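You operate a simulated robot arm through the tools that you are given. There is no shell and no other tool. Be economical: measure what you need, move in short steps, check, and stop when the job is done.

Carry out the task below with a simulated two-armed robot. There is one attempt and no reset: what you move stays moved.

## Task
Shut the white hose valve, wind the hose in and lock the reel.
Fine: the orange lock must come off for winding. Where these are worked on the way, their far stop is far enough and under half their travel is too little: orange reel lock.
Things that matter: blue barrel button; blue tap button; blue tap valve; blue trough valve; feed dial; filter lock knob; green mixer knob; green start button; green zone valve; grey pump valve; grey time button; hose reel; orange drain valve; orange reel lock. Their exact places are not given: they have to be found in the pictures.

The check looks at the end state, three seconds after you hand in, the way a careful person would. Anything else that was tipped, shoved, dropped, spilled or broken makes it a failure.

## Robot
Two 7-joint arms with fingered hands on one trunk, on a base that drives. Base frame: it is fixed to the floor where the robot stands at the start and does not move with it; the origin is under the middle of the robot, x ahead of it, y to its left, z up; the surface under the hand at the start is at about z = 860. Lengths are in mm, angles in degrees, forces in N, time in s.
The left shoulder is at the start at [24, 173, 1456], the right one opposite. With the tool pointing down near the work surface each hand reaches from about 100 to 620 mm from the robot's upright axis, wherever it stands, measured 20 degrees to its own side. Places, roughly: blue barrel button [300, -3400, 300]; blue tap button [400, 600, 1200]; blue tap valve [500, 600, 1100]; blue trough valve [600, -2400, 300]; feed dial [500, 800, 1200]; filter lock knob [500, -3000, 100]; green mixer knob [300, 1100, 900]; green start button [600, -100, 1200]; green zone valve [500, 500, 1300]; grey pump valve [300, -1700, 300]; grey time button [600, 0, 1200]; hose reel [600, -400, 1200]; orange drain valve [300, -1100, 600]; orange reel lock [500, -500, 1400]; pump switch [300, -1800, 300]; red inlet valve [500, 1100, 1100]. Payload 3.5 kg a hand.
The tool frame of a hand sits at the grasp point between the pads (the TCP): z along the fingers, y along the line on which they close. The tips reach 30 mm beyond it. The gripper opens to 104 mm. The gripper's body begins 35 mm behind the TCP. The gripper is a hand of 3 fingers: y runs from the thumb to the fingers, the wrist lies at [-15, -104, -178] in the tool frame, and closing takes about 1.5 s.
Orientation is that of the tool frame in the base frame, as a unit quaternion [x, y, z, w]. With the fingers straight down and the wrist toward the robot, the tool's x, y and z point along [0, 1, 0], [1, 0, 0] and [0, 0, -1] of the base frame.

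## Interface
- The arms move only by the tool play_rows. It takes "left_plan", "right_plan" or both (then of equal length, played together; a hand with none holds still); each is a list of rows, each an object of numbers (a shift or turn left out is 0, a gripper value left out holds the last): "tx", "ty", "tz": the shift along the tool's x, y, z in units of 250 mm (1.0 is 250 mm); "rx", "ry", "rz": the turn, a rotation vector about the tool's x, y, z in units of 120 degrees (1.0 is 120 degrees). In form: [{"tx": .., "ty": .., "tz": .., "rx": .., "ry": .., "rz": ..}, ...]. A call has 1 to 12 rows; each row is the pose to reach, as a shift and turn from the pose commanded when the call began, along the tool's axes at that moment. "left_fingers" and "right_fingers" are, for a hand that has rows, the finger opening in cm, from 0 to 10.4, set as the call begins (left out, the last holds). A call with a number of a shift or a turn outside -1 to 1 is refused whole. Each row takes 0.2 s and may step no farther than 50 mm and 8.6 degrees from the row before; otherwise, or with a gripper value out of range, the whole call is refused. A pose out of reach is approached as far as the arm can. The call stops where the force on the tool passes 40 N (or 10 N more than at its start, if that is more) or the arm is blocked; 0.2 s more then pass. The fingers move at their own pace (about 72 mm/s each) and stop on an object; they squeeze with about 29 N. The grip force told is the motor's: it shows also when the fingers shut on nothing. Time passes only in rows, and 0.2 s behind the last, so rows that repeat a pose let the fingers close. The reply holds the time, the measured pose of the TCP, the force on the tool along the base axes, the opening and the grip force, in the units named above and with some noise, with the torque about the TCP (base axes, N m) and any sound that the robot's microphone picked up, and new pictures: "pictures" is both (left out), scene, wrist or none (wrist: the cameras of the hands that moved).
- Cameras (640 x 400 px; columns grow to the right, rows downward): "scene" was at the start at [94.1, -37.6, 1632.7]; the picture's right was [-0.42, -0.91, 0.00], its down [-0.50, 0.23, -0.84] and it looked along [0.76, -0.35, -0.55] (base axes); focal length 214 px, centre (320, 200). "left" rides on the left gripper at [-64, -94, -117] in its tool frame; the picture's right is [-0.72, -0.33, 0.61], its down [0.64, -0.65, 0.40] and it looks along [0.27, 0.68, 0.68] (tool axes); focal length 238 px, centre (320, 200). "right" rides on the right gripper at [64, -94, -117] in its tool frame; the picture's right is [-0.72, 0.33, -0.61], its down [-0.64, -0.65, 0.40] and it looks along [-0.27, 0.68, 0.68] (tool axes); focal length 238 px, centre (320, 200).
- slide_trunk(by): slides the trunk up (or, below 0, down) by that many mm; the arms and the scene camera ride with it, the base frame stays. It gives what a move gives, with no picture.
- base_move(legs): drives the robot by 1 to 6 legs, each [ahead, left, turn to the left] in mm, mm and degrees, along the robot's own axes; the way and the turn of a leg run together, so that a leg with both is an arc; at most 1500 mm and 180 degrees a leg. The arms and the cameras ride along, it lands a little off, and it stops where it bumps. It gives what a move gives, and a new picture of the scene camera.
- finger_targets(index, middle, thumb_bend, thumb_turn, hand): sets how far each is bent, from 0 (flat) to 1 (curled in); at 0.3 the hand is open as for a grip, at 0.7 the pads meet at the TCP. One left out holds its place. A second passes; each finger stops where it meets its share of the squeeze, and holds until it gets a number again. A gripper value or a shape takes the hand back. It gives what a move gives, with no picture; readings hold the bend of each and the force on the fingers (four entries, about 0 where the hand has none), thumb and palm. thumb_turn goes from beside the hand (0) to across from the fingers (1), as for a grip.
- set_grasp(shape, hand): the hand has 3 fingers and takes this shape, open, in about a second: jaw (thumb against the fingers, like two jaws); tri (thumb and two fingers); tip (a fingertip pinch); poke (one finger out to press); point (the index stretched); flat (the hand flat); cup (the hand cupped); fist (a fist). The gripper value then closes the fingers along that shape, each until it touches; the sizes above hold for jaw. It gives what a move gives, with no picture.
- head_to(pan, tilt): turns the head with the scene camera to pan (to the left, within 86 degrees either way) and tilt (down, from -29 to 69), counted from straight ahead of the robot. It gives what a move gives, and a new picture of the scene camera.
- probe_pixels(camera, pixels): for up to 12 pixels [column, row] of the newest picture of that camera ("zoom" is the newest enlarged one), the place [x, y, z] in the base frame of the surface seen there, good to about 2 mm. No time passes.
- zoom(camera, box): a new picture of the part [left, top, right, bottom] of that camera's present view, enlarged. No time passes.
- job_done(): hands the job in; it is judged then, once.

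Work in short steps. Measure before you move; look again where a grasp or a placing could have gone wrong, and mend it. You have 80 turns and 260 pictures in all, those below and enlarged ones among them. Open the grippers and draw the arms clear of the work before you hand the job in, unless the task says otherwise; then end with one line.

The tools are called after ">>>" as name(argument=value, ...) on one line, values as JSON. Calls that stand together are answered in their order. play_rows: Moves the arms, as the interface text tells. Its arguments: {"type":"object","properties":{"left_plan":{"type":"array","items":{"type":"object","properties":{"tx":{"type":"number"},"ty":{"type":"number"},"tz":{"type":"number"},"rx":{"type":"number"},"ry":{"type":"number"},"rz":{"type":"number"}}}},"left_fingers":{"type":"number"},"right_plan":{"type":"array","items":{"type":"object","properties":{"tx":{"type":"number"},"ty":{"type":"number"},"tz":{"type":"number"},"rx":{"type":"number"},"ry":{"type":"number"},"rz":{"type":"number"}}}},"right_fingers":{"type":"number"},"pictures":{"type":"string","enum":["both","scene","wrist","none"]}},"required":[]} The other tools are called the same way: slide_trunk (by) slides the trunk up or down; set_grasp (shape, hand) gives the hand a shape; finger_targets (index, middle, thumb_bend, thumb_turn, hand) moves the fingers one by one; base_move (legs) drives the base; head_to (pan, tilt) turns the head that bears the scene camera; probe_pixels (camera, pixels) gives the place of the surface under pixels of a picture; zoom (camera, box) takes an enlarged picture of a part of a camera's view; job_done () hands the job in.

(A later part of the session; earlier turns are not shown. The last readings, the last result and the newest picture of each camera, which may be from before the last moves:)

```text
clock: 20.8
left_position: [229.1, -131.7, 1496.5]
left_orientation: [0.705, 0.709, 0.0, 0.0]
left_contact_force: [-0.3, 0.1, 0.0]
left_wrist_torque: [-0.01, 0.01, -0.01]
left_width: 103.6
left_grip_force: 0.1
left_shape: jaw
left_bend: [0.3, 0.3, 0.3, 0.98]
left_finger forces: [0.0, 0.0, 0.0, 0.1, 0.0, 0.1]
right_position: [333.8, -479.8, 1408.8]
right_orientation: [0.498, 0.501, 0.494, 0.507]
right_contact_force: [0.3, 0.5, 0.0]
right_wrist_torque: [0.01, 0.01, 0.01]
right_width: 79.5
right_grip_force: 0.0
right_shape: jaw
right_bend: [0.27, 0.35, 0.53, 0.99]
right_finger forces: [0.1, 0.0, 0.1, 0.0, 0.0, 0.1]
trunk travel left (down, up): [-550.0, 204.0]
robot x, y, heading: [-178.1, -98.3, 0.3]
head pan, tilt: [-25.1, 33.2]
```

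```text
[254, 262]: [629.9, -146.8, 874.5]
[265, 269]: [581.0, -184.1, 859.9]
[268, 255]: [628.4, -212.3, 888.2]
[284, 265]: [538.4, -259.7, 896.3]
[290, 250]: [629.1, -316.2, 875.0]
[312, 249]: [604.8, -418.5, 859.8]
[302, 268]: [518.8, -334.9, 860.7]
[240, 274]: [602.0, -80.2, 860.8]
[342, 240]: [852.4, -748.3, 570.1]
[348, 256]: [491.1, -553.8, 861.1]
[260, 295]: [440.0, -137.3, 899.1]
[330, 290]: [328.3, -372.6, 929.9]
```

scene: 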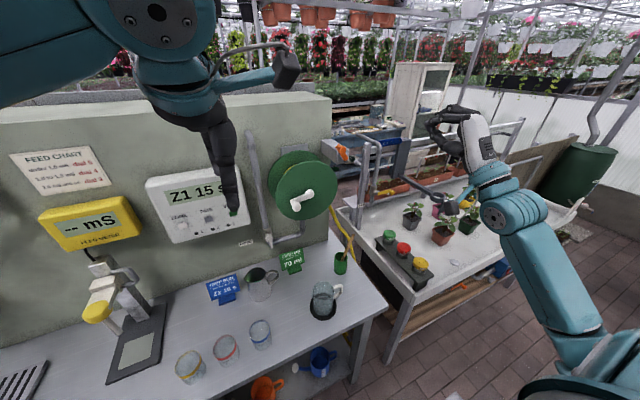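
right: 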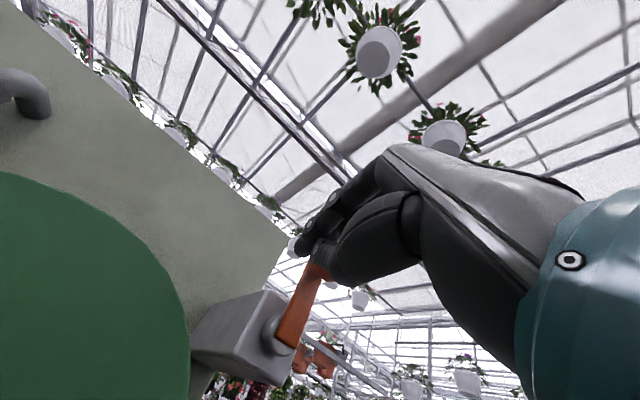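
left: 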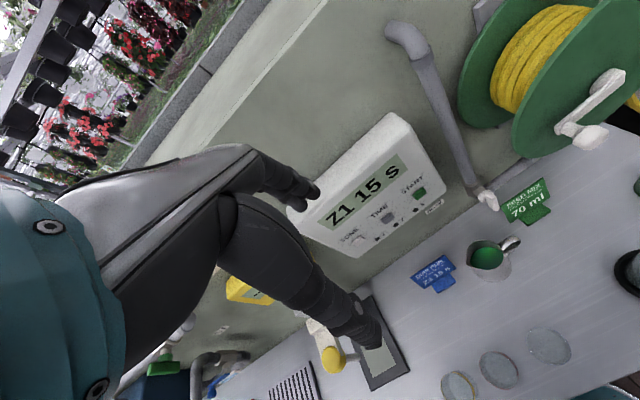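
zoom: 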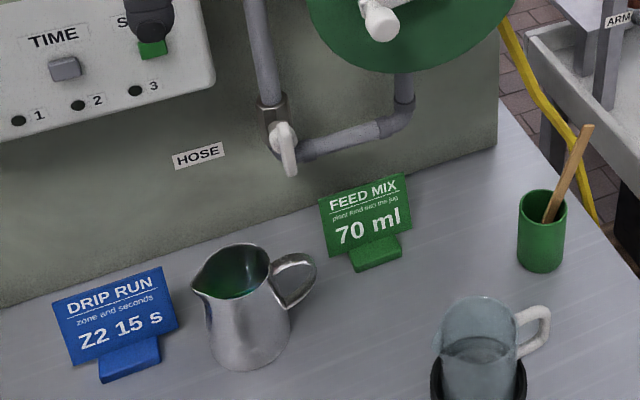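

Jug tops stay below about 960, so I'll keep the wrist to the right when working the valve. I'll roll the hand -90° while lowering it toward the valve, staying at x≈335.

>>> play_rows(right_plan=[{"rz": -0.068, "ty": -0.08, "tx": 0.03}, {"rz": -0.136, "ty": -0.16, "tx": 0.07}, {"rz": -0.204, "ty": -0.24, "tx": 0.11}, {"rz": -0.272, "ty": -0.32, "tx": 0.15}, {"rz": -0.34, "ty": -0.4, "tx": 0.19}, {"rz": -0.408, "ty": -0.48, "tx": 0.23}, {"rz": -0.476, "ty": -0.56, "tx": 0.27}, {"rz": -0.544, "ty": -0.64, "tx": 0.31}, {"rz": -0.612, "ty": -0.72, "tx": 0.35}, {"rz": -0.68, "ty": -0.8, "tx": 0.39}, {"rz": -0.75, "ty": -0.9, "tx": 0.43}], right_fingers=8)

```text
clock: 23.2
left_position: [231.8, -130.3, 1496.4]
left_orientation: [0.706, 0.709, -0.001, 0.0]
left_contact_force: [-0.3, -0.2, 0.3]
left_wrist_torque: [-0.03, -0.02, 0.03]
left_width: 103.9
left_grip_force: 0.1
left_shape: jaw
left_bend: [0.3, 0.3, 0.3, 0.98]
left_finger forces: [0.0, 0.1, 0.0, 0.0, 0.1, 0.0]
right_position: [338.2, -374.3, 1179.4]
right_orientation: [-0.002, 0.707, -0.011, 0.707]
right_contact_force: [1.1, 0.1, -0.5]
right_wrist_torque: [0.02, 0.03, -0.03]
right_width: 79.9
right_grip_force: 0.1
right_shape: jaw
right_bend: [0.27, 0.35, 0.53, 0.99]
right_finger forces: [0.1, 0.0, 0.1, 0.1, 0.0, 0.0]
trunk travel left (down, up): [-550.0, 204.0]
robot x, y, heading: [-177.4, -102.0, 0.1]
head pan, tilt: [-25.1, 33.2]
```

scene: 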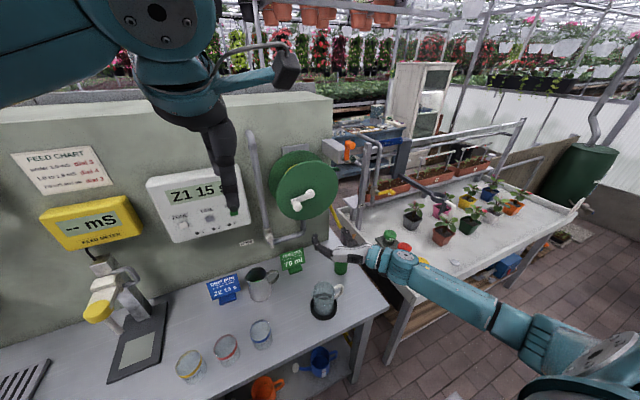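
right: 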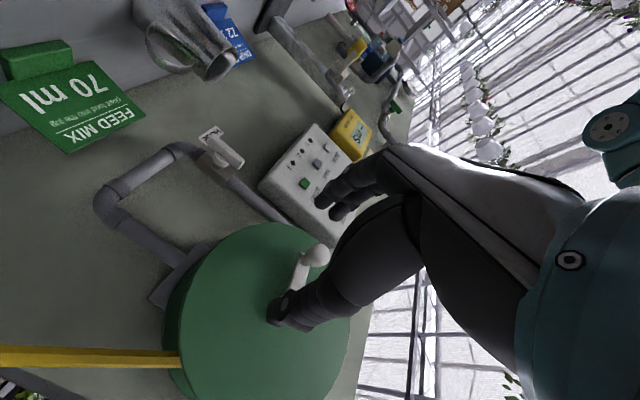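

The wrist camera now sees the valve at about (225,150). I'll zoom in and measure.

>>> zoom(camera="right", box=[180, 110, 270, 190])

>>> probe_pixels(camera="zoom", pixels=[[190, 130], [250, 190], [320, 240], [400, 290], [445, 325], [280, 270], [320, 280]])

```text
5.00 times, centred on (225, 150) of right
```

zoom: 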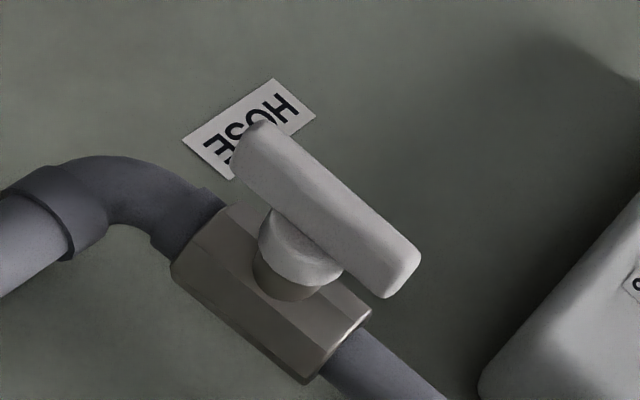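

```text
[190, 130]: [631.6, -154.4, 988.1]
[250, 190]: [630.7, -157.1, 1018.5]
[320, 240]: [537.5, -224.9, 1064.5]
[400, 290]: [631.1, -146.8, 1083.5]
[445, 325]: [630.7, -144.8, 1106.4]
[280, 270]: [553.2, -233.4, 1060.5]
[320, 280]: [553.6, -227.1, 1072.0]
```

The valve centre is about [540,-221,1066], bar vertical. I'll close the fingers and bring them to the right of the bar's lower end.

>>> play_rows(right_plan=[{"tx": 0.12, "ty": 0.07}, {"tx": 0.24, "ty": 0.14}, {"tx": 0.36, "ty": 0.21}, {"tx": 0.48, "ty": 0.29}, {"tx": 0.596, "ty": 0.376}, {"tx": 0.596, "ty": 0.376, "tz": 0.15}, {"tx": 0.596, "ty": 0.376, "tz": 0.3}, {"tx": 0.596, "ty": 0.376, "tz": 0.45}], right_fingers=0)

>>> zoom(camera="right", box=[180, 110, 380, 240])

>>> zoom(camera="scene", box=[240, 200, 340, 280])

```text
clock: 25.0
left_position: [230.9, -130.8, 1497.1]
left_orientation: [0.705, 0.709, 0.0, 0.0]
left_contact_force: [0.6, -0.5, -0.5]
left_wrist_torque: [0.02, -0.01, 0.03]
left_width: 103.7
left_grip_force: 0.1
left_shape: jaw
left_bend: [0.3, 0.3, 0.3, 0.98]
left_finger forces: [0.1, 0.0, 0.0, 0.1, 0.0, 0.0]
right_position: [438.9, -282.4, 1033.9]
right_orientation: [-0.002, 0.706, -0.009, 0.708]
right_contact_force: [0.8, -1.8, -0.2]
right_wrist_torque: [-0.17, 0.08, 0.24]
right_width: 0.1
right_grip_force: 29.3
right_shape: jaw
right_bend: [0.7, 0.7, 0.48, 1.0]
right_finger forces: [0.0, 0.1, 0.0, 0.0, 0.0, 0.0]
right hand out of reach, approached as far as the arm can: row 8
trunk travel left (down, up): [-550.0, 204.0]
robot x, y, heading: [-177.2, -103.3, 0.4]
head pan, tilt: [-25.1, 33.2]
```

scene: 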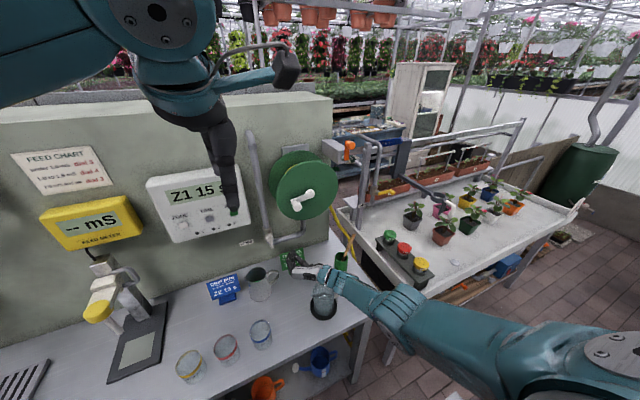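
right: 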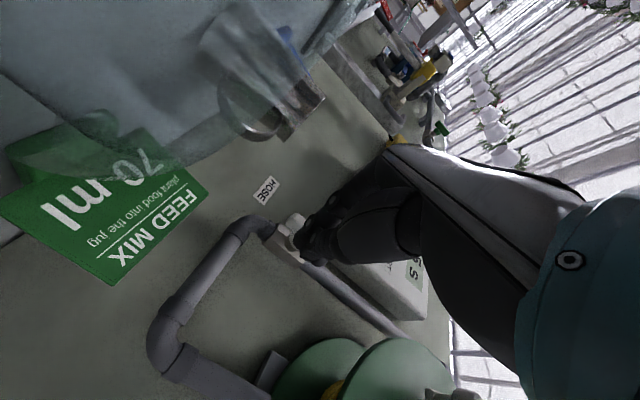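

```text
3.08 times, centred on (280, 175) of right
```

zoom: 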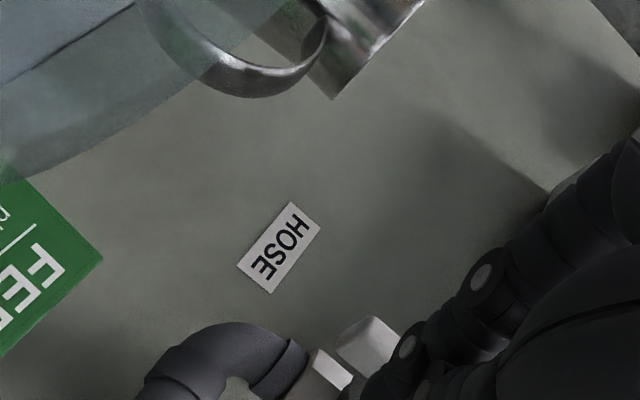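

```text
5.00 times, centred on (290, 240) of scene
```

zoom: 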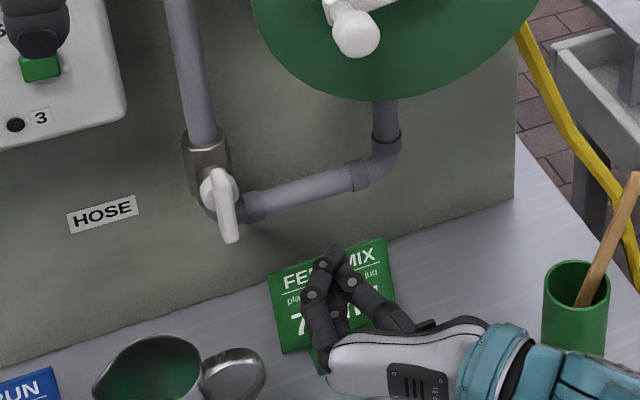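

The wrist camera seems to be looking through the glass jug, which stands right under the hand. I'll check the jug before moving.

>>> zoom(camera="scene", box=[280, 240, 380, 340])

>>> probe_pixels(camera="zoom", pixels=[[250, 200], [290, 195], [330, 205], [350, 150], [290, 300], [270, 160], [250, 270]])

```text
4.00 times, centred on (330, 290) of scene
```

zoom: 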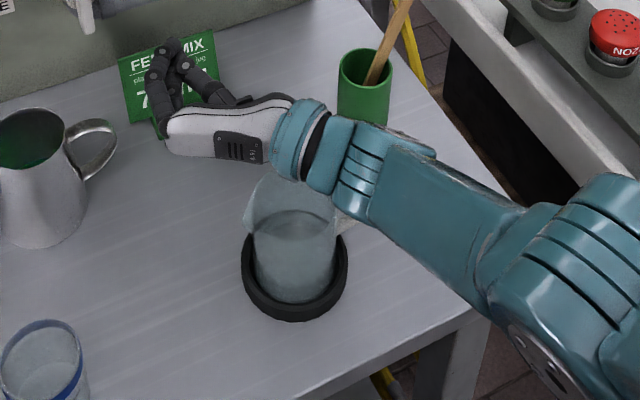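

```text
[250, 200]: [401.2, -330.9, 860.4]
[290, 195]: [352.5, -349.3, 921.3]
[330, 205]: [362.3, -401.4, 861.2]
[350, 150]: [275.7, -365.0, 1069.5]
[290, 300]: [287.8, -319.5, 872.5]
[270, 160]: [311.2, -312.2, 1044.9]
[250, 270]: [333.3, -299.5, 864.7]
```

The jug looks undisturbed, though the hand was close above it. I'll raise the hand and work the bar's upper end from the left instead, which keeps the arm clear of the jug.

>>> play_rows(right_plan=[{"tx": -0.12}, {"tx": -0.26, "ty": 0.08}, {"tx": -0.26, "ty": 0.2}, {"tx": -0.26, "ty": 0.34}, {"tx": -0.26, "ty": 0.48}], pictures="none")

>>> base_move(legs=[[70, 0, 0]])

>>> zoom(camera="scene", box=[220, 180, 380, 340])

```text
clock: 26.2
left_position: [231.0, -131.3, 1496.1]
left_orientation: [0.705, 0.709, -0.001, 0.0]
left_contact_force: [0.6, 1.6, 0.4]
left_wrist_torque: [-0.03, -0.01, 0.03]
left_width: 103.4
left_grip_force: 0.1
left_shape: jaw
left_bend: [0.3, 0.3, 0.3, 0.98]
left_finger forces: [0.1, 0.0, 0.0, 0.0, 0.1, 0.0]
right_position: [438.1, -160.3, 1095.3]
right_orientation: [-0.001, 0.707, -0.01, 0.707]
right_contact_force: [-0.4, 0.3, 0.6]
right_wrist_torque: [0.0, 0.0, 0.01]
right_width: 0.0
right_grip_force: 28.9
right_shape: jaw
right_bend: [0.7, 0.7, 0.48, 1.0]
right_finger forces: [0.1, 0.1, 0.0, 0.0, 0.0, 0.0]
trunk travel left (down, up): [-550.0, 204.0]
robot x, y, heading: [-179.4, -98.9, 0.1]
head pan, tilt: [-25.1, 33.2]
```

```text
clock: 27.2
left_position: [300.2, -131.2, 1495.7]
left_orientation: [0.705, 0.709, -0.001, 0.001]
left_contact_force: [0.0, 0.6, -0.2]
left_wrist_torque: [0.01, 0.03, -0.01]
left_width: 103.8
left_grip_force: 0.0
left_shape: jaw
left_bend: [0.3, 0.3, 0.3, 0.98]
left_finger forces: [0.0, 0.1, 0.0, 0.0, 0.1, 0.0]
right_position: [508.9, -161.5, 1095.7]
right_orientation: [-0.001, 0.707, -0.01, 0.707]
right_contact_force: [-0.1, 0.4, 0.3]
right_wrist_torque: [0.0, -0.02, 0.05]
right_width: 0.0
right_grip_force: 29.7
right_shape: jaw
right_bend: [0.7, 0.7, 0.48, 1.0]
right_finger forces: [0.1, 0.0, 0.0, 0.0, 0.1, 0.1]
trunk travel left (down, up): [-550.0, 204.0]
robot x, y, heading: [-110.5, -98.8, 0.2]
head pan, tilt: [-25.1, 33.2]
```

scene: 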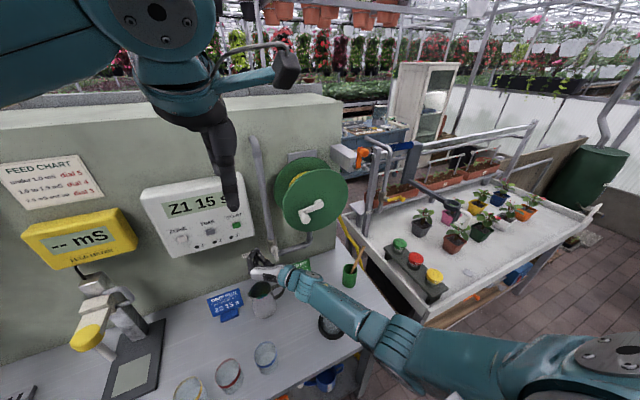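

```text
2.50 times, centred on (300, 260) of scene
```

zoom: 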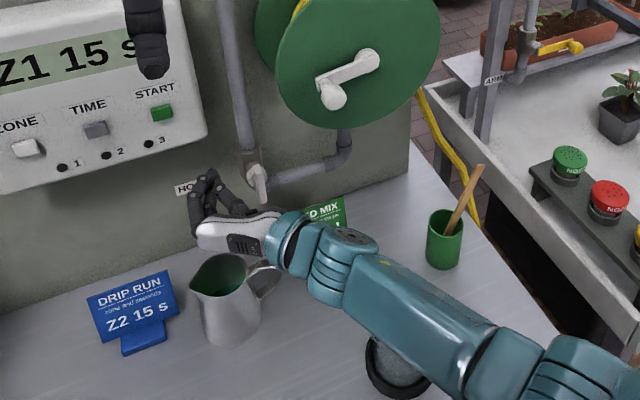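

The hand is in place left of the bar's upper end. I'll push right in small steps.

>>> play_rows(right_plan=[{"ty": -0.04}, {"ty": -0.08}, {"ty": -0.12}, {"ty": -0.16}, {"ty": -0.2}, {"ty": -0.24}, {"ty": -0.28}, {"ty": -0.32}], pictures="none")

>>> zoom(camera="scene", box=[230, 210, 330, 290])

>>> zoom(camera="right", box=[180, 120, 400, 280])

```text
clock: 29.0
left_position: [298.8, -131.8, 1496.3]
left_orientation: [0.705, 0.709, 0.0, -0.001]
left_contact_force: [0.3, 0.1, 0.3]
left_wrist_torque: [-0.01, -0.01, -0.02]
left_width: 103.7
left_grip_force: 0.1
left_shape: jaw
left_bend: [0.3, 0.3, 0.3, 0.98]
left_finger forces: [0.0, 0.0, 0.0, 0.0, 0.0, 0.0]
right_position: [507.4, -241.2, 1097.0]
right_orientation: [0.0, 0.706, -0.009, 0.708]
right_contact_force: [0.2, 0.4, 0.0]
right_wrist_torque: [0.01, -0.02, 0.02]
right_width: 0.0
right_grip_force: 29.1
right_shape: jaw
right_bend: [0.7, 0.7, 0.48, 1.0]
right_finger forces: [0.0, 0.0, 0.0, 0.0, 0.0, 0.0]
trunk travel left (down, up): [-550.0, 204.0]
robot x, y, heading: [-106.6, -102.3, 0.2]
head pan, tilt: [-25.1, 33.2]
```

```text
5.00 times, centred on (280, 250) of scene
```

zoom: 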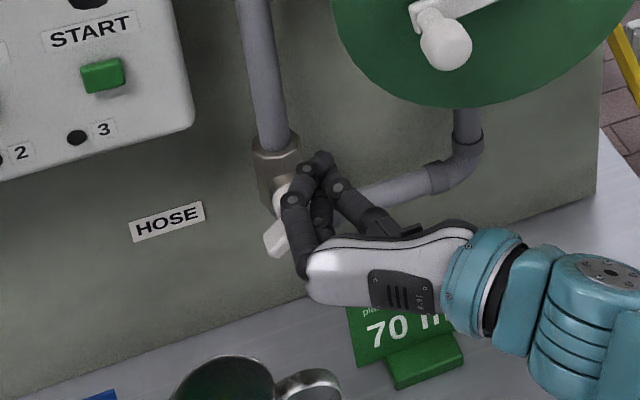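

```text
2.50 times, centred on (290, 200) of right
```

zoom: 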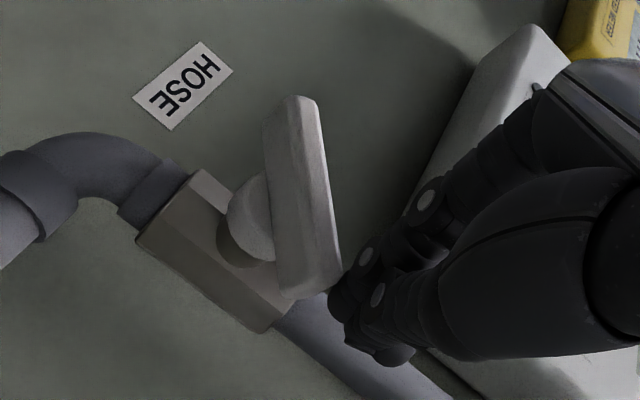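

The bar turned about 40° clockwise, as intended. I'll continue right, then down on its right end.

>>> play_rows(right_plan=[{"ty": -0.03, "tx": 0.02}, {"ty": -0.05, "tx": 0.05}, {"ty": -0.06, "tx": 0.08}, {"ty": -0.06, "tx": 0.11}, {"ty": -0.06, "tx": 0.14}, {"ty": -0.06, "tx": 0.17}], pictures="none")

>>> zoom(camera="right", box=[180, 120, 400, 280])

```text
clock: 30.3
left_position: [296.5, -132.2, 1497.1]
left_orientation: [0.705, 0.709, 0.001, 0.0]
left_contact_force: [0.3, -0.3, 0.5]
left_wrist_torque: [0.0, 0.02, -0.02]
left_width: 103.8
left_grip_force: 0.1
left_shape: jaw
left_bend: [0.3, 0.3, 0.3, 0.98]
left_finger forces: [0.0, 0.0, 0.1, 0.0, 0.0, 0.0]
right_position: [509.7, -252.4, 1076.5]
right_orientation: [0.0, 0.695, -0.001, 0.719]
right_contact_force: [-17.1, -0.9, 16.6]
right_wrist_torque: [0.09, -0.08, 0.1]
right_width: 0.1
right_grip_force: 28.9
right_shape: jaw
right_bend: [0.7, 0.7, 0.48, 1.0]
right_finger forces: [17.6, 0.1, 0.1, 0.1, 0.0, 0.0]
trunk travel left (down, up): [-550.0, 204.0]
robot x, y, heading: [-108.8, -101.0, 0.1]
head pan, tilt: [-25.1, 33.2]
stopped in row 6 (right hand): the force on the tool passed its limit at 43 N (the readings are from after the stop); the commanded pose is now the measured one
```

```text
2.50 times, centred on (290, 200) of right
```

zoom: 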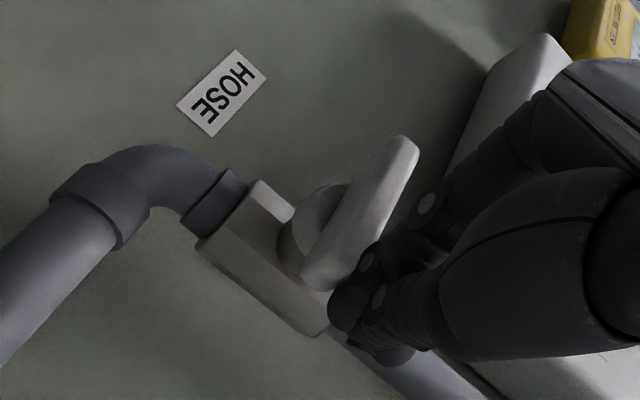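

Force limit reached with the bar nearly crosswise. I'll back off and measure its angle.

>>> play_rows(right_plan=[{"tx": -0.06, "tz": -0.02}, {"tx": -0.1, "tz": -0.16}, {"tx": -0.1, "tz": -0.3, "ty": -0.1}], pictures="none")

>>> zoom(camera="right", box=[180, 100, 340, 220])

>>> zoom(camera="scene", box=[240, 210, 310, 270])

```text
clock: 31.1
left_position: [299.8, -132.3, 1495.9]
left_orientation: [0.706, 0.708, -0.001, 0.0]
left_contact_force: [-0.1, -0.5, 0.2]
left_wrist_torque: [0.05, 0.0, 0.03]
left_width: 103.5
left_grip_force: 0.0
left_shape: jaw
left_bend: [0.3, 0.3, 0.3, 0.98]
left_finger forces: [0.1, 0.1, 0.0, 0.1, 0.0, 0.0]
right_position: [435.7, -280.2, 1094.4]
right_orientation: [0.001, 0.698, -0.004, 0.716]
right_contact_force: [0.9, 0.1, -0.4]
right_wrist_torque: [-0.04, 0.02, 0.01]
right_width: 0.0
right_grip_force: 28.8
right_shape: jaw
right_bend: [0.7, 0.7, 0.48, 1.0]
right_finger forces: [0.0, 0.0, 0.0, 0.1, 0.0, 0.0]
trunk travel left (down, up): [-550.0, 204.0]
robot x, y, heading: [-112.0, -99.2, 0.5]
head pan, tilt: [-25.1, 33.2]
```

```text
3.33 times, centred on (260, 160) of right
```

zoom: 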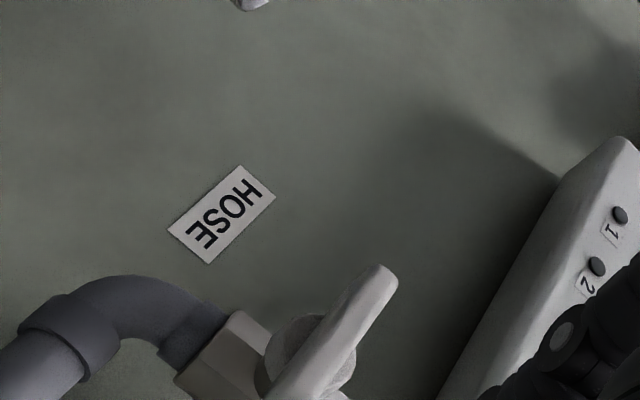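

```text
6.67 times, centred on (275, 240) of scene
```

zoom: 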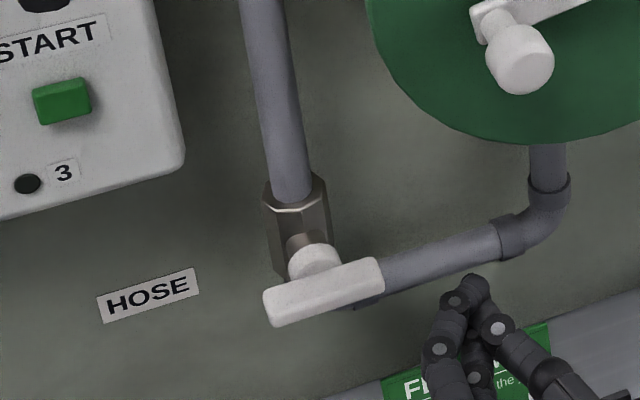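

The bar now looks crosswise to the pipe (zoom 275,310 to 378,270). I'll check its ends.

>>> probe_pixels(camera="zoom", pixels=[[278, 312], [325, 295], [372, 278], [350, 285], [300, 303]])

```text
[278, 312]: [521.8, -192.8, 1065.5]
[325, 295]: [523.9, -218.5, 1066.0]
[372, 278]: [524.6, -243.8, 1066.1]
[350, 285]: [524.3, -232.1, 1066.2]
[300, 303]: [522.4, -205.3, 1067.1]
```

The valve is fully across and shut. Next I need to see how the hose leaves the drum, to get the winding direction.

>>> zoom(camera="scene", box=[265, 150, 375, 260])

>>> probe_pixels(camera="scene", pixels=[[342, 216], [345, 222], [350, 235], [357, 248], [338, 208], [300, 172], [296, 178]])

>>> zoom(camera="left", box=[400, 0, 640, 200])

```text
3.64 times, centred on (320, 205) of scene
```

zoom: 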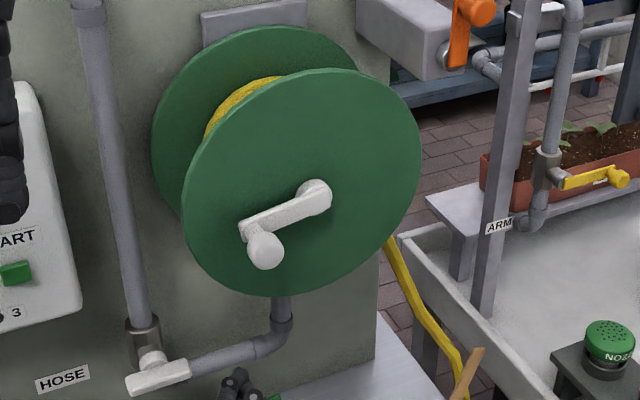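

```text
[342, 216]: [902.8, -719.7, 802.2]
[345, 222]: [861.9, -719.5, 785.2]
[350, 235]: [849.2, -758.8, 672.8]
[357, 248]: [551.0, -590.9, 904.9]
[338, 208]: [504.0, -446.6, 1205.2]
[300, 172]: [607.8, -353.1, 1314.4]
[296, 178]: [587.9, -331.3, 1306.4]
```

```text
2.00 times, centred on (520, 100) of left
```

zoom: 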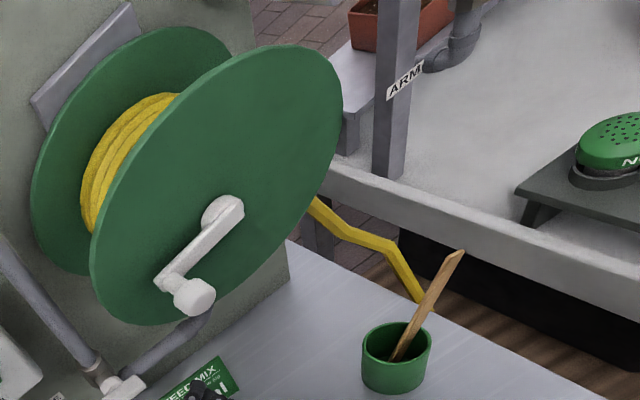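

The left camera shows the hose leaving the reel to the lower right. I'll probe along it.

>>> probe_pixels(camera="zoom", pixels=[[318, 206], [335, 228], [355, 236], [380, 246], [395, 265], [415, 292], [120, 150], [105, 180], [90, 220], [160, 105]])

```text
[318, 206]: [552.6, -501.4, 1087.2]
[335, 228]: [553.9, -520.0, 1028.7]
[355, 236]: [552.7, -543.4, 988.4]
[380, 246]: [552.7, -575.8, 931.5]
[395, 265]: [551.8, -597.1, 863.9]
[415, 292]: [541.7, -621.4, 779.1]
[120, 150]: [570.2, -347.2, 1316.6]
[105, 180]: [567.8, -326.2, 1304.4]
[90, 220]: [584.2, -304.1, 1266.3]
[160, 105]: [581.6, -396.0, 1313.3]
```

The hose path suggests it comes off the right side, but it could leave from the bottom. I'll use the right wrist camera to look at the drum from its right side.

>>> play_rows(right_plan=[{"tz": -0.12}, {"tz": -0.22, "ty": -0.1, "tx": -0.05}, {"tz": -0.22, "ty": -0.25, "tx": -0.12}, {"tz": -0.22, "ty": -0.4, "tx": -0.2}, {"tz": -0.22, "ty": -0.55, "tx": -0.28}, {"tz": -0.22, "ty": -0.7, "tx": -0.36}, {"tz": -0.22, "ty": -0.85, "tx": -0.43}, {"tz": -0.22, "ty": -1.0, "tx": -0.48}], pictures="wrist")

```text
clock: 32.9
left_position: [300.0, -133.0, 1496.9]
left_orientation: [0.705, 0.709, -0.001, 0.001]
left_contact_force: [0.3, -0.5, 0.0]
left_wrist_torque: [0.02, -0.02, -0.01]
left_width: 103.5
left_grip_force: 0.0
left_shape: jaw
left_bend: [0.3, 0.3, 0.3, 0.98]
left_finger forces: [0.0, 0.0, 0.1, 0.0, 0.0, 0.1]
right_position: [377.2, -529.0, 1214.9]
right_orientation: [0.001, 0.698, -0.004, 0.716]
right_contact_force: [-0.1, -0.2, 0.1]
right_wrist_torque: [-0.03, -0.01, 0.04]
right_width: 0.1
right_grip_force: 28.8
right_shape: jaw
right_bend: [0.7, 0.7, 0.48, 1.0]
right_finger forces: [0.1, 0.0, 0.1, 0.1, 0.0, 0.0]
trunk travel left (down, up): [-550.0, 204.0]
robot x, y, heading: [-109.0, -99.6, 0.1]
head pan, tilt: [-25.1, 33.2]
```

right: 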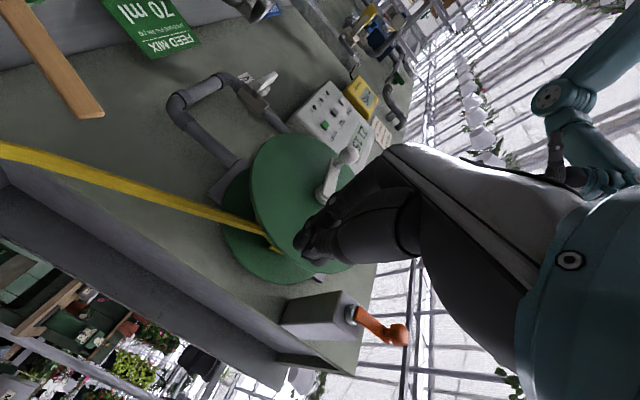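

>>> zoom(camera="right", box=[180, 120, 380, 290])

>>> probe_pixels(camera="right", pixels=[[280, 250], [274, 245], [262, 236], [245, 225], [225, 216], [200, 207], [150, 191]])

```text
2.35 times, centred on (280, 205) of right
```

zoom: 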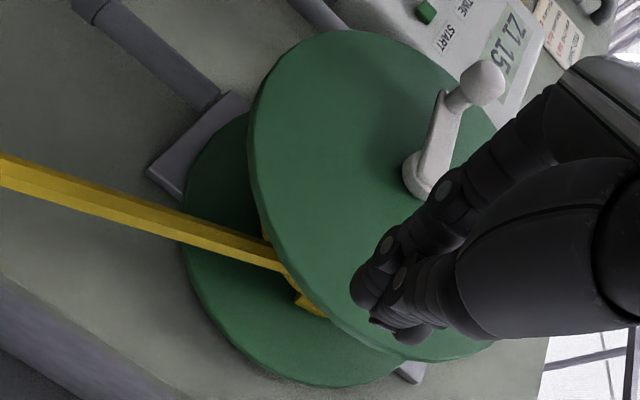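

```text
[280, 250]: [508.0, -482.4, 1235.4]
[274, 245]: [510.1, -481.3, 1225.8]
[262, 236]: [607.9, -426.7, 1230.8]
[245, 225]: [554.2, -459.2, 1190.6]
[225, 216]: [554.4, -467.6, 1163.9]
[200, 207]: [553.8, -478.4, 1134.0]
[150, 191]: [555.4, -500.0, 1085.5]
```

The hose leaves the drum's right side going down: [-459,1190], [-468,1164], [-478,1134]. Winding in therefore means the right side goes up, which is counter-clockwise from the front, so the crank goes left→down. The reel centre is about [y -367, z 1250] with a crank radius of about 65. I'll put the closed fingers just above-left of the hub, behind the knob.

>>> play_rows(right_plan=[{"ty": 0.16, "tx": -0.07, "ry": 0.0125}, {"ty": 0.32, "tx": -0.14, "ry": 0.0125}, {"ty": 0.48, "tx": -0.21, "ry": 0.0125}, {"ty": 0.64, "tx": -0.28, "ry": 0.0125}, {"ty": 0.816, "tx": -0.34, "ry": 0.0125}, {"ty": 0.816, "tx": -0.34, "ry": 0.0125, "tz": 0.13}, {"ty": 0.816, "tx": -0.34, "ry": 0.0125, "tz": 0.25}])

>>> zoom(camera="scene", box=[250, 140, 370, 240])

```text
clock: 34.5
left_position: [299.6, -131.8, 1496.0]
left_orientation: [0.705, 0.709, 0.0, 0.0]
left_contact_force: [-0.3, -1.1, 0.6]
left_wrist_torque: [0.0, 0.0, -0.02]
left_width: 103.6
left_grip_force: 0.1
left_shape: jaw
left_bend: [0.3, 0.3, 0.3, 0.98]
left_finger forces: [0.0, 0.0, 0.1, 0.0, 0.1, 0.0]
right_position: [439.2, -325.2, 1299.8]
right_orientation: [0.0, 0.708, -0.005, 0.706]
right_contact_force: [-0.7, -0.1, 0.1]
right_wrist_torque: [0.0, -0.05, 0.01]
right_width: 0.1
right_grip_force: 29.0
right_shape: jaw
right_bend: [0.7, 0.7, 0.48, 1.0]
right_finger forces: [0.1, 0.1, 0.0, 0.0, 0.0, 0.1]
trunk travel left (down, up): [-550.0, 204.0]
robot x, y, heading: [-107.2, -100.5, -0.1]
head pan, tilt: [-25.1, 33.2]
```

scene: 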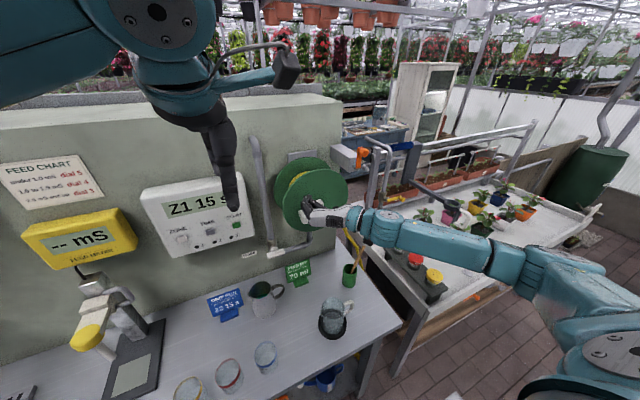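
right: 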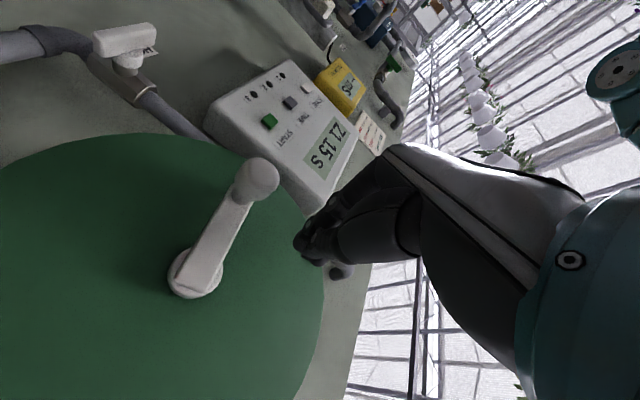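

```text
4.00 times, centred on (310, 190) of scene
```

zoom: 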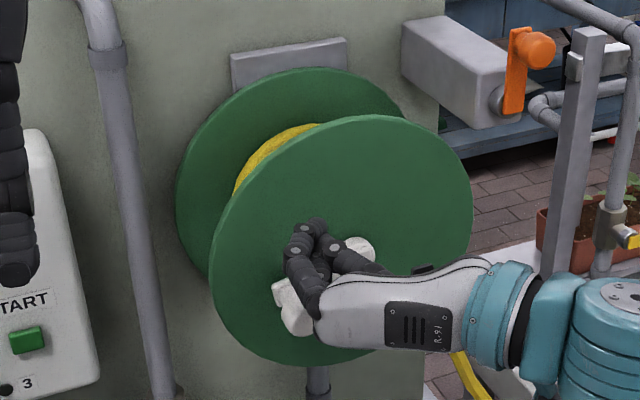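

The fingers sit above the knob, and the wrist view shows the knob clear at (255,178). I'll begin the orbit counter-clockwise with a short stretch as a test.

>>> play_rows(right_plan=[{"ty": 0.0684, "tx": 0.0892}, {"ty": 0.0928, "tx": 0.1992}, {"ty": 0.0684, "tx": 0.3092}, {"ty": 0.0, "tx": 0.3984}], pictures="wrist")

>>> zoom(camera="scene", box=[250, 140, 370, 240])

```text
clock: 35.5
left_position: [299.2, -126.1, 1497.1]
left_orientation: [0.705, 0.709, -0.001, 0.001]
left_contact_force: [0.2, 0.7, 0.7]
left_wrist_torque: [-0.02, 0.04, 0.03]
left_width: 103.7
left_grip_force: 0.1
left_shape: jaw
left_bend: [0.3, 0.3, 0.3, 0.98]
left_finger forces: [0.0, 0.0, 0.0, 0.0, 0.1, 0.1]
right_position: [433.4, -314.8, 1198.7]
right_orientation: [-0.004, 0.71, -0.001, 0.705]
right_contact_force: [-8.6, 24.3, -1.1]
right_wrist_torque: [-0.3, -0.19, 0.82]
right_width: 0.2
right_grip_force: 28.8
right_shape: jaw
right_bend: [0.7, 0.7, 0.54, 1.0]
right_finger forces: [0.0, 24.2, 0.0, 0.0, 0.0, 0.1]
trunk travel left (down, up): [-550.0, 204.0]
robot x, y, heading: [-109.1, -97.9, 0.4]
head pan, tilt: [-25.1, 33.2]
```

right: 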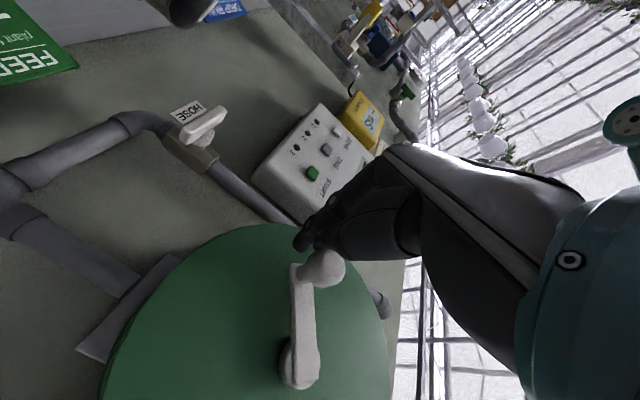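

```text
4.00 times, centred on (310, 190) of scene
```

zoom: 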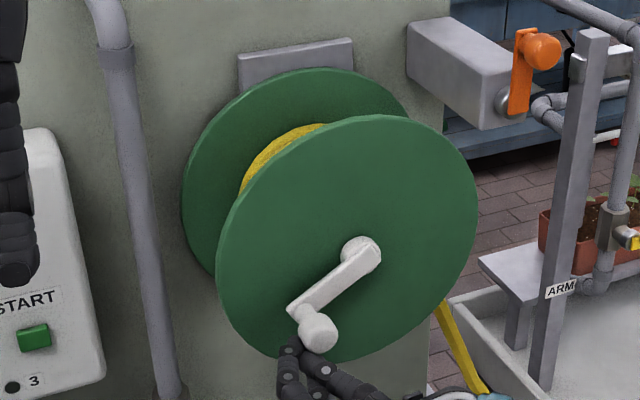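

The crank turned about 35°, then the fingers slid off the knob's outer side. Pushing the flat of the crank arm nearer the hub should hold better. I'll back off, go up behind the arm and re-measure.

>>> play_rows(right_plan=[{"tz": -0.16, "tx": 0.03}, {"tz": -0.28, "tx": 0.03}, {"tz": -0.28, "tx": -0.15}, {"tz": -0.28, "tx": -0.35, "ty": 0.0}], pictures="wrist")

>>> zoom(camera="right", box=[100, 100, 360, 340])

>>> zoom(camera="scene", box=[250, 140, 370, 240])

```text
clock: 36.5
left_position: [299.0, -133.0, 1497.3]
left_orientation: [0.706, 0.708, 0.0, 0.001]
left_contact_force: [-0.3, 0.1, 0.1]
left_wrist_torque: [-0.02, 0.01, -0.01]
left_width: 104.0
left_grip_force: 0.1
left_shape: jaw
left_bend: [0.3, 0.3, 0.3, 0.98]
left_finger forces: [0.1, 0.0, 0.0, 0.0, 0.0, 0.0]
right_position: [366.1, -322.6, 1290.1]
right_orientation: [0.0, 0.707, -0.006, 0.707]
right_contact_force: [-0.2, -0.8, 0.0]
right_wrist_torque: [0.0, 0.02, -0.02]
right_width: 0.0
right_grip_force: 28.8
right_shape: jaw
right_bend: [0.7, 0.7, 0.56, 1.0]
right_finger forces: [0.1, 0.0, 0.0, 0.0, 0.0, 0.0]
trunk travel left (down, up): [-550.0, 204.0]
robot x, y, heading: [-107.1, -103.1, 0.2]
head pan, tilt: [-25.1, 33.2]
```

right: 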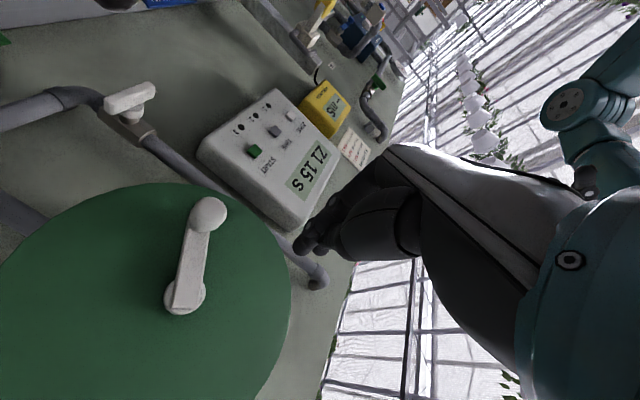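

```text
1.67 times, centred on (230, 220) of right
```

zoom: 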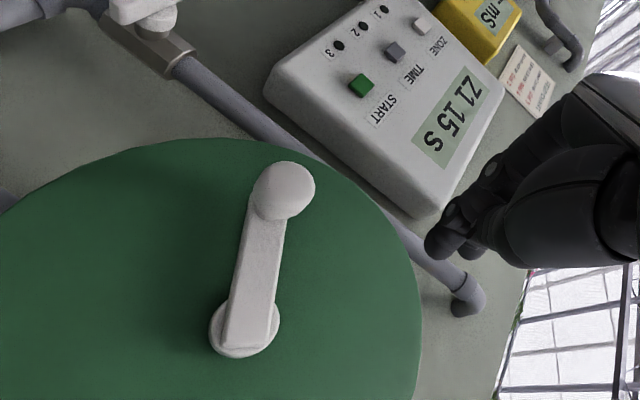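

```text
4.00 times, centred on (310, 190) of scene
```

zoom: 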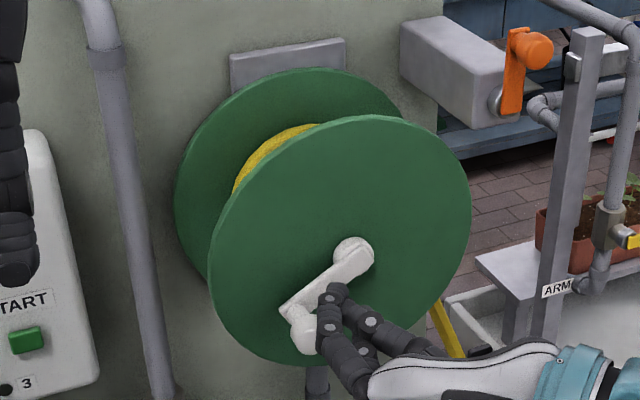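

I'll probe the hub and knob positions in the wrist picture.

>>> probe_pixels(camera="right", pixels=[[180, 296], [186, 290], [168, 300], [203, 300], [184, 312], [195, 255], [208, 214], [200, 205], [220, 222], [214, 207]])

```text
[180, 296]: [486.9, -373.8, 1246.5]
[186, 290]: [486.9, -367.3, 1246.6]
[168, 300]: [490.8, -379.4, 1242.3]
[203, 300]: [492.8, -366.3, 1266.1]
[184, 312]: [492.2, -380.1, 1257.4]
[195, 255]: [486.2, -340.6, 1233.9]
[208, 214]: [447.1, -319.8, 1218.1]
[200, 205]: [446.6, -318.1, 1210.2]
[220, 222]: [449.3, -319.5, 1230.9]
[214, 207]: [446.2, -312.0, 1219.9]
```

The hub is at [y -369, z 1250] and the knob at [457,-315,1221], so the crank is at about -28°. The arm front is at x=486, too deep to push on, so I'll grip the knob itself. First I'll open and centre on it.

>>> play_rows(right_plan=[{"tx": 0.1}, {"ty": 0.02, "tx": 0.2}, {"ty": 0.03, "tx": 0.276}, {"ty": 0.03, "tx": 0.276, "tz": 0.1}, {"ty": 0.03, "tx": 0.276, "tz": 0.2}, {"ty": 0.03, "tx": 0.276, "tz": 0.3}, {"ty": 0.03, "tx": 0.276, "tz": 0.34}], right_fingers=7, pictures="wrist")

>>> zoom(camera="right", box=[240, 150, 420, 290])

>>> zoom(camera="scene", box=[270, 170, 350, 240])

```text
clock: 38.1
left_position: [300.5, -131.7, 1497.1]
left_orientation: [0.705, 0.709, -0.001, 0.001]
left_contact_force: [-0.6, -0.8, 0.4]
left_wrist_torque: [-0.06, 0.03, -0.03]
left_width: 103.7
left_grip_force: 0.0
left_shape: jaw
left_bend: [0.3, 0.3, 0.3, 0.98]
left_finger forces: [0.1, 0.0, 0.0, 0.1, 0.0, 0.0]
right_position: [453.7, -317.3, 1218.8]
right_orientation: [0.001, 0.707, -0.004, 0.707]
right_contact_force: [0.4, -0.1, -0.2]
right_wrist_torque: [-0.01, 0.02, 0.01]
right_width: 69.9
right_grip_force: 0.0
right_shape: jaw
right_bend: [0.28, 0.38, 0.6, 1.0]
right_finger forces: [0.0, 0.0, 0.1, 0.0, 0.0, 0.1]
trunk travel left (down, up): [-550.0, 204.0]
robot x, y, heading: [-108.6, -99.3, 0.1]
head pan, tilt: [-25.1, 33.2]
```

right: 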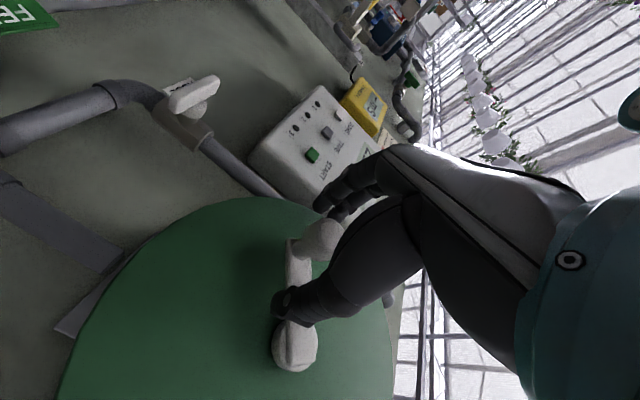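

```text
2.86 times, centred on (330, 220) of right
```

zoom: 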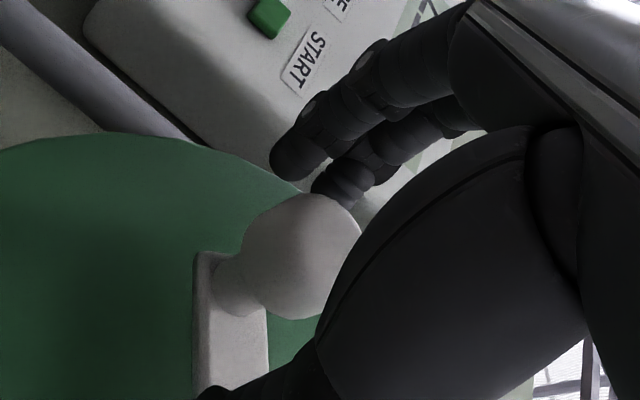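

```text
5.71 times, centred on (310, 205) of scene
```

zoom: 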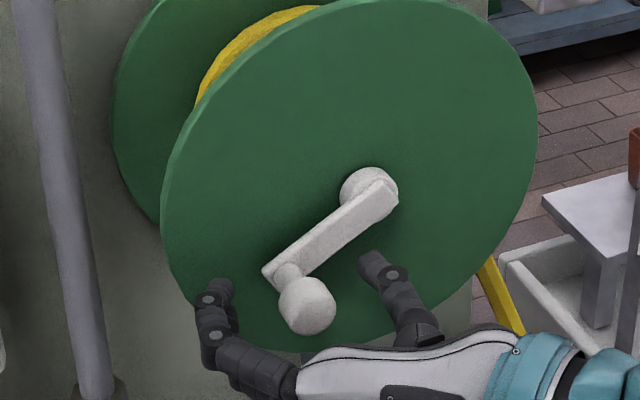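

The knob is between the thumb and the fingers. I'll close.

>>> play_rows(right_plan=[{}, {}, {}, {}, {}, {}], right_fingers=0.5, pictures="wrist")

>>> zoom(camera="scene", box=[270, 170, 350, 240])

```text
clock: 39.5
left_position: [300.3, -131.7, 1496.2]
left_orientation: [0.706, 0.709, 0.0, -0.001]
left_contact_force: [0.1, 0.1, 0.6]
left_wrist_torque: [-0.02, 0.01, -0.04]
left_width: 103.9
left_grip_force: 0.0
left_shape: jaw
left_bend: [0.3, 0.3, 0.3, 0.98]
left_finger forces: [0.0, 0.0, 0.0, 0.1, 0.1, 0.1]
right_position: [453.9, -319.1, 1218.5]
right_orientation: [0.001, 0.708, -0.005, 0.706]
right_contact_force: [7.8, -1.0, 0.5]
right_wrist_torque: [-0.02, -0.05, 0.29]
right_width: 13.0
right_grip_force: 29.2
right_shape: jaw
right_bend: [0.73, 0.67, 0.75, 1.0]
right_finger forces: [15.6, 8.7, 0.0, 0.0, 25.9, 0.1]
trunk travel left (down, up): [-550.0, 204.0]
robot x, y, heading: [-111.0, -99.0, 0.1]
head pan, tilt: [-25.1, 33.2]
```

right: 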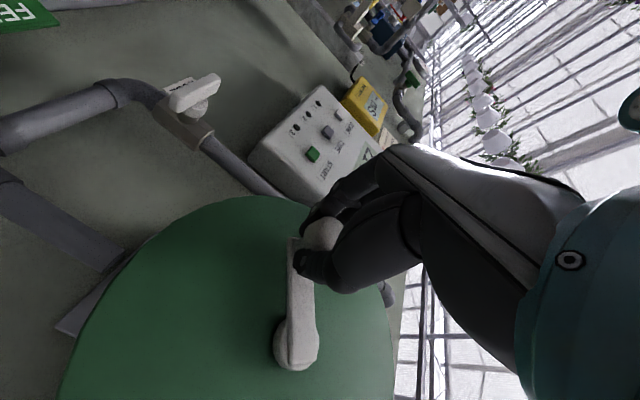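

```text
5.71 times, centred on (310, 205) of scene
```

zoom: 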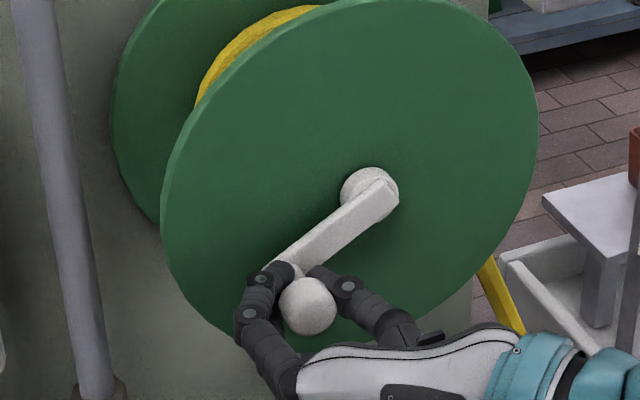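

All three digits hold the knob's neck (index 15.6, middle 8.7, thumb 25.9 N). I'll orbit counter-clockwise with the hand's orientation fixed, 120° first.

>>> play_rows(right_plan=[{"ty": -0.0552, "tx": 0.0636}, {"ty": -0.1284, "tx": 0.1044}, {"ty": -0.2112, "tx": 0.118}, {"ty": -0.294, "tx": 0.1024}, {"ty": -0.366, "tx": 0.0592}, {"ty": -0.4192, "tx": -0.006}], pictures="wrist")

>>> zoom(camera="scene", box=[270, 170, 350, 240])

```text
clock: 40.0
left_position: [299.7, -130.2, 1496.4]
left_orientation: [0.705, 0.709, -0.001, 0.001]
left_contact_force: [0.2, -0.3, 0.0]
left_wrist_torque: [0.05, 0.0, 0.0]
left_width: 103.5
left_grip_force: 0.0
left_shape: jaw
left_bend: [0.3, 0.3, 0.3, 0.98]
left_finger forces: [0.0, 0.0, 0.1, 0.0, 0.0, 0.0]
right_position: [455.4, -325.1, 1214.7]
right_orientation: [-0.004, 0.697, 0.009, 0.717]
right_contact_force: [5.6, 15.8, 8.1]
right_wrist_torque: [0.03, -0.31, 0.5]
right_width: 12.8
right_grip_force: 29.2
right_shape: jaw
right_bend: [0.73, 0.62, 0.76, 1.0]
right_finger forces: [27.0, 24.9, 0.1, 0.0, 20.5, 0.1]
trunk travel left (down, up): [-550.0, 204.0]
robot x, y, heading: [-107.5, -101.3, 0.4]
head pan, tilt: [-25.1, 33.2]
stopped in row 2 (right hand): the force on the tool passed its limit at 42 N (the readings are from after the stop); the commanded pose is now the measured one
```

right: 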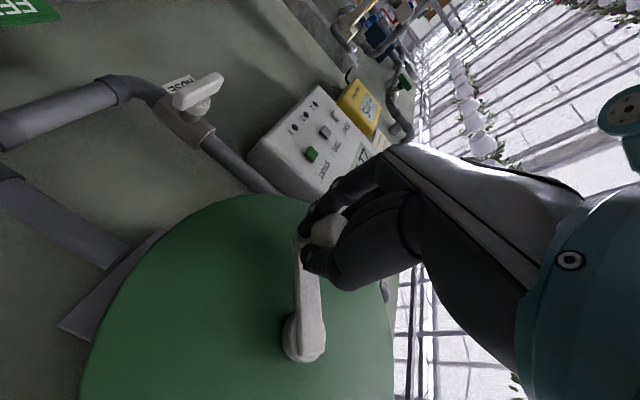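

```text
5.71 times, centred on (310, 205) of scene
```

zoom: 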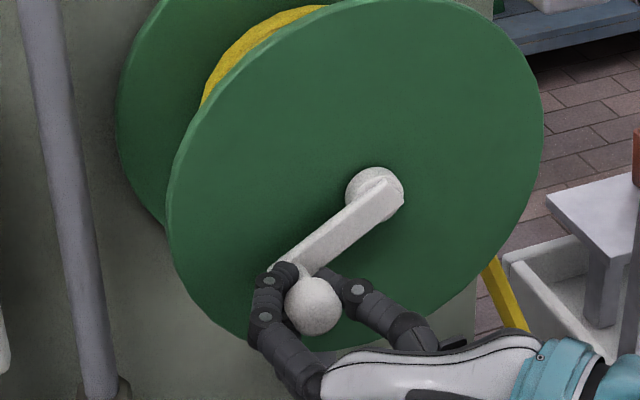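

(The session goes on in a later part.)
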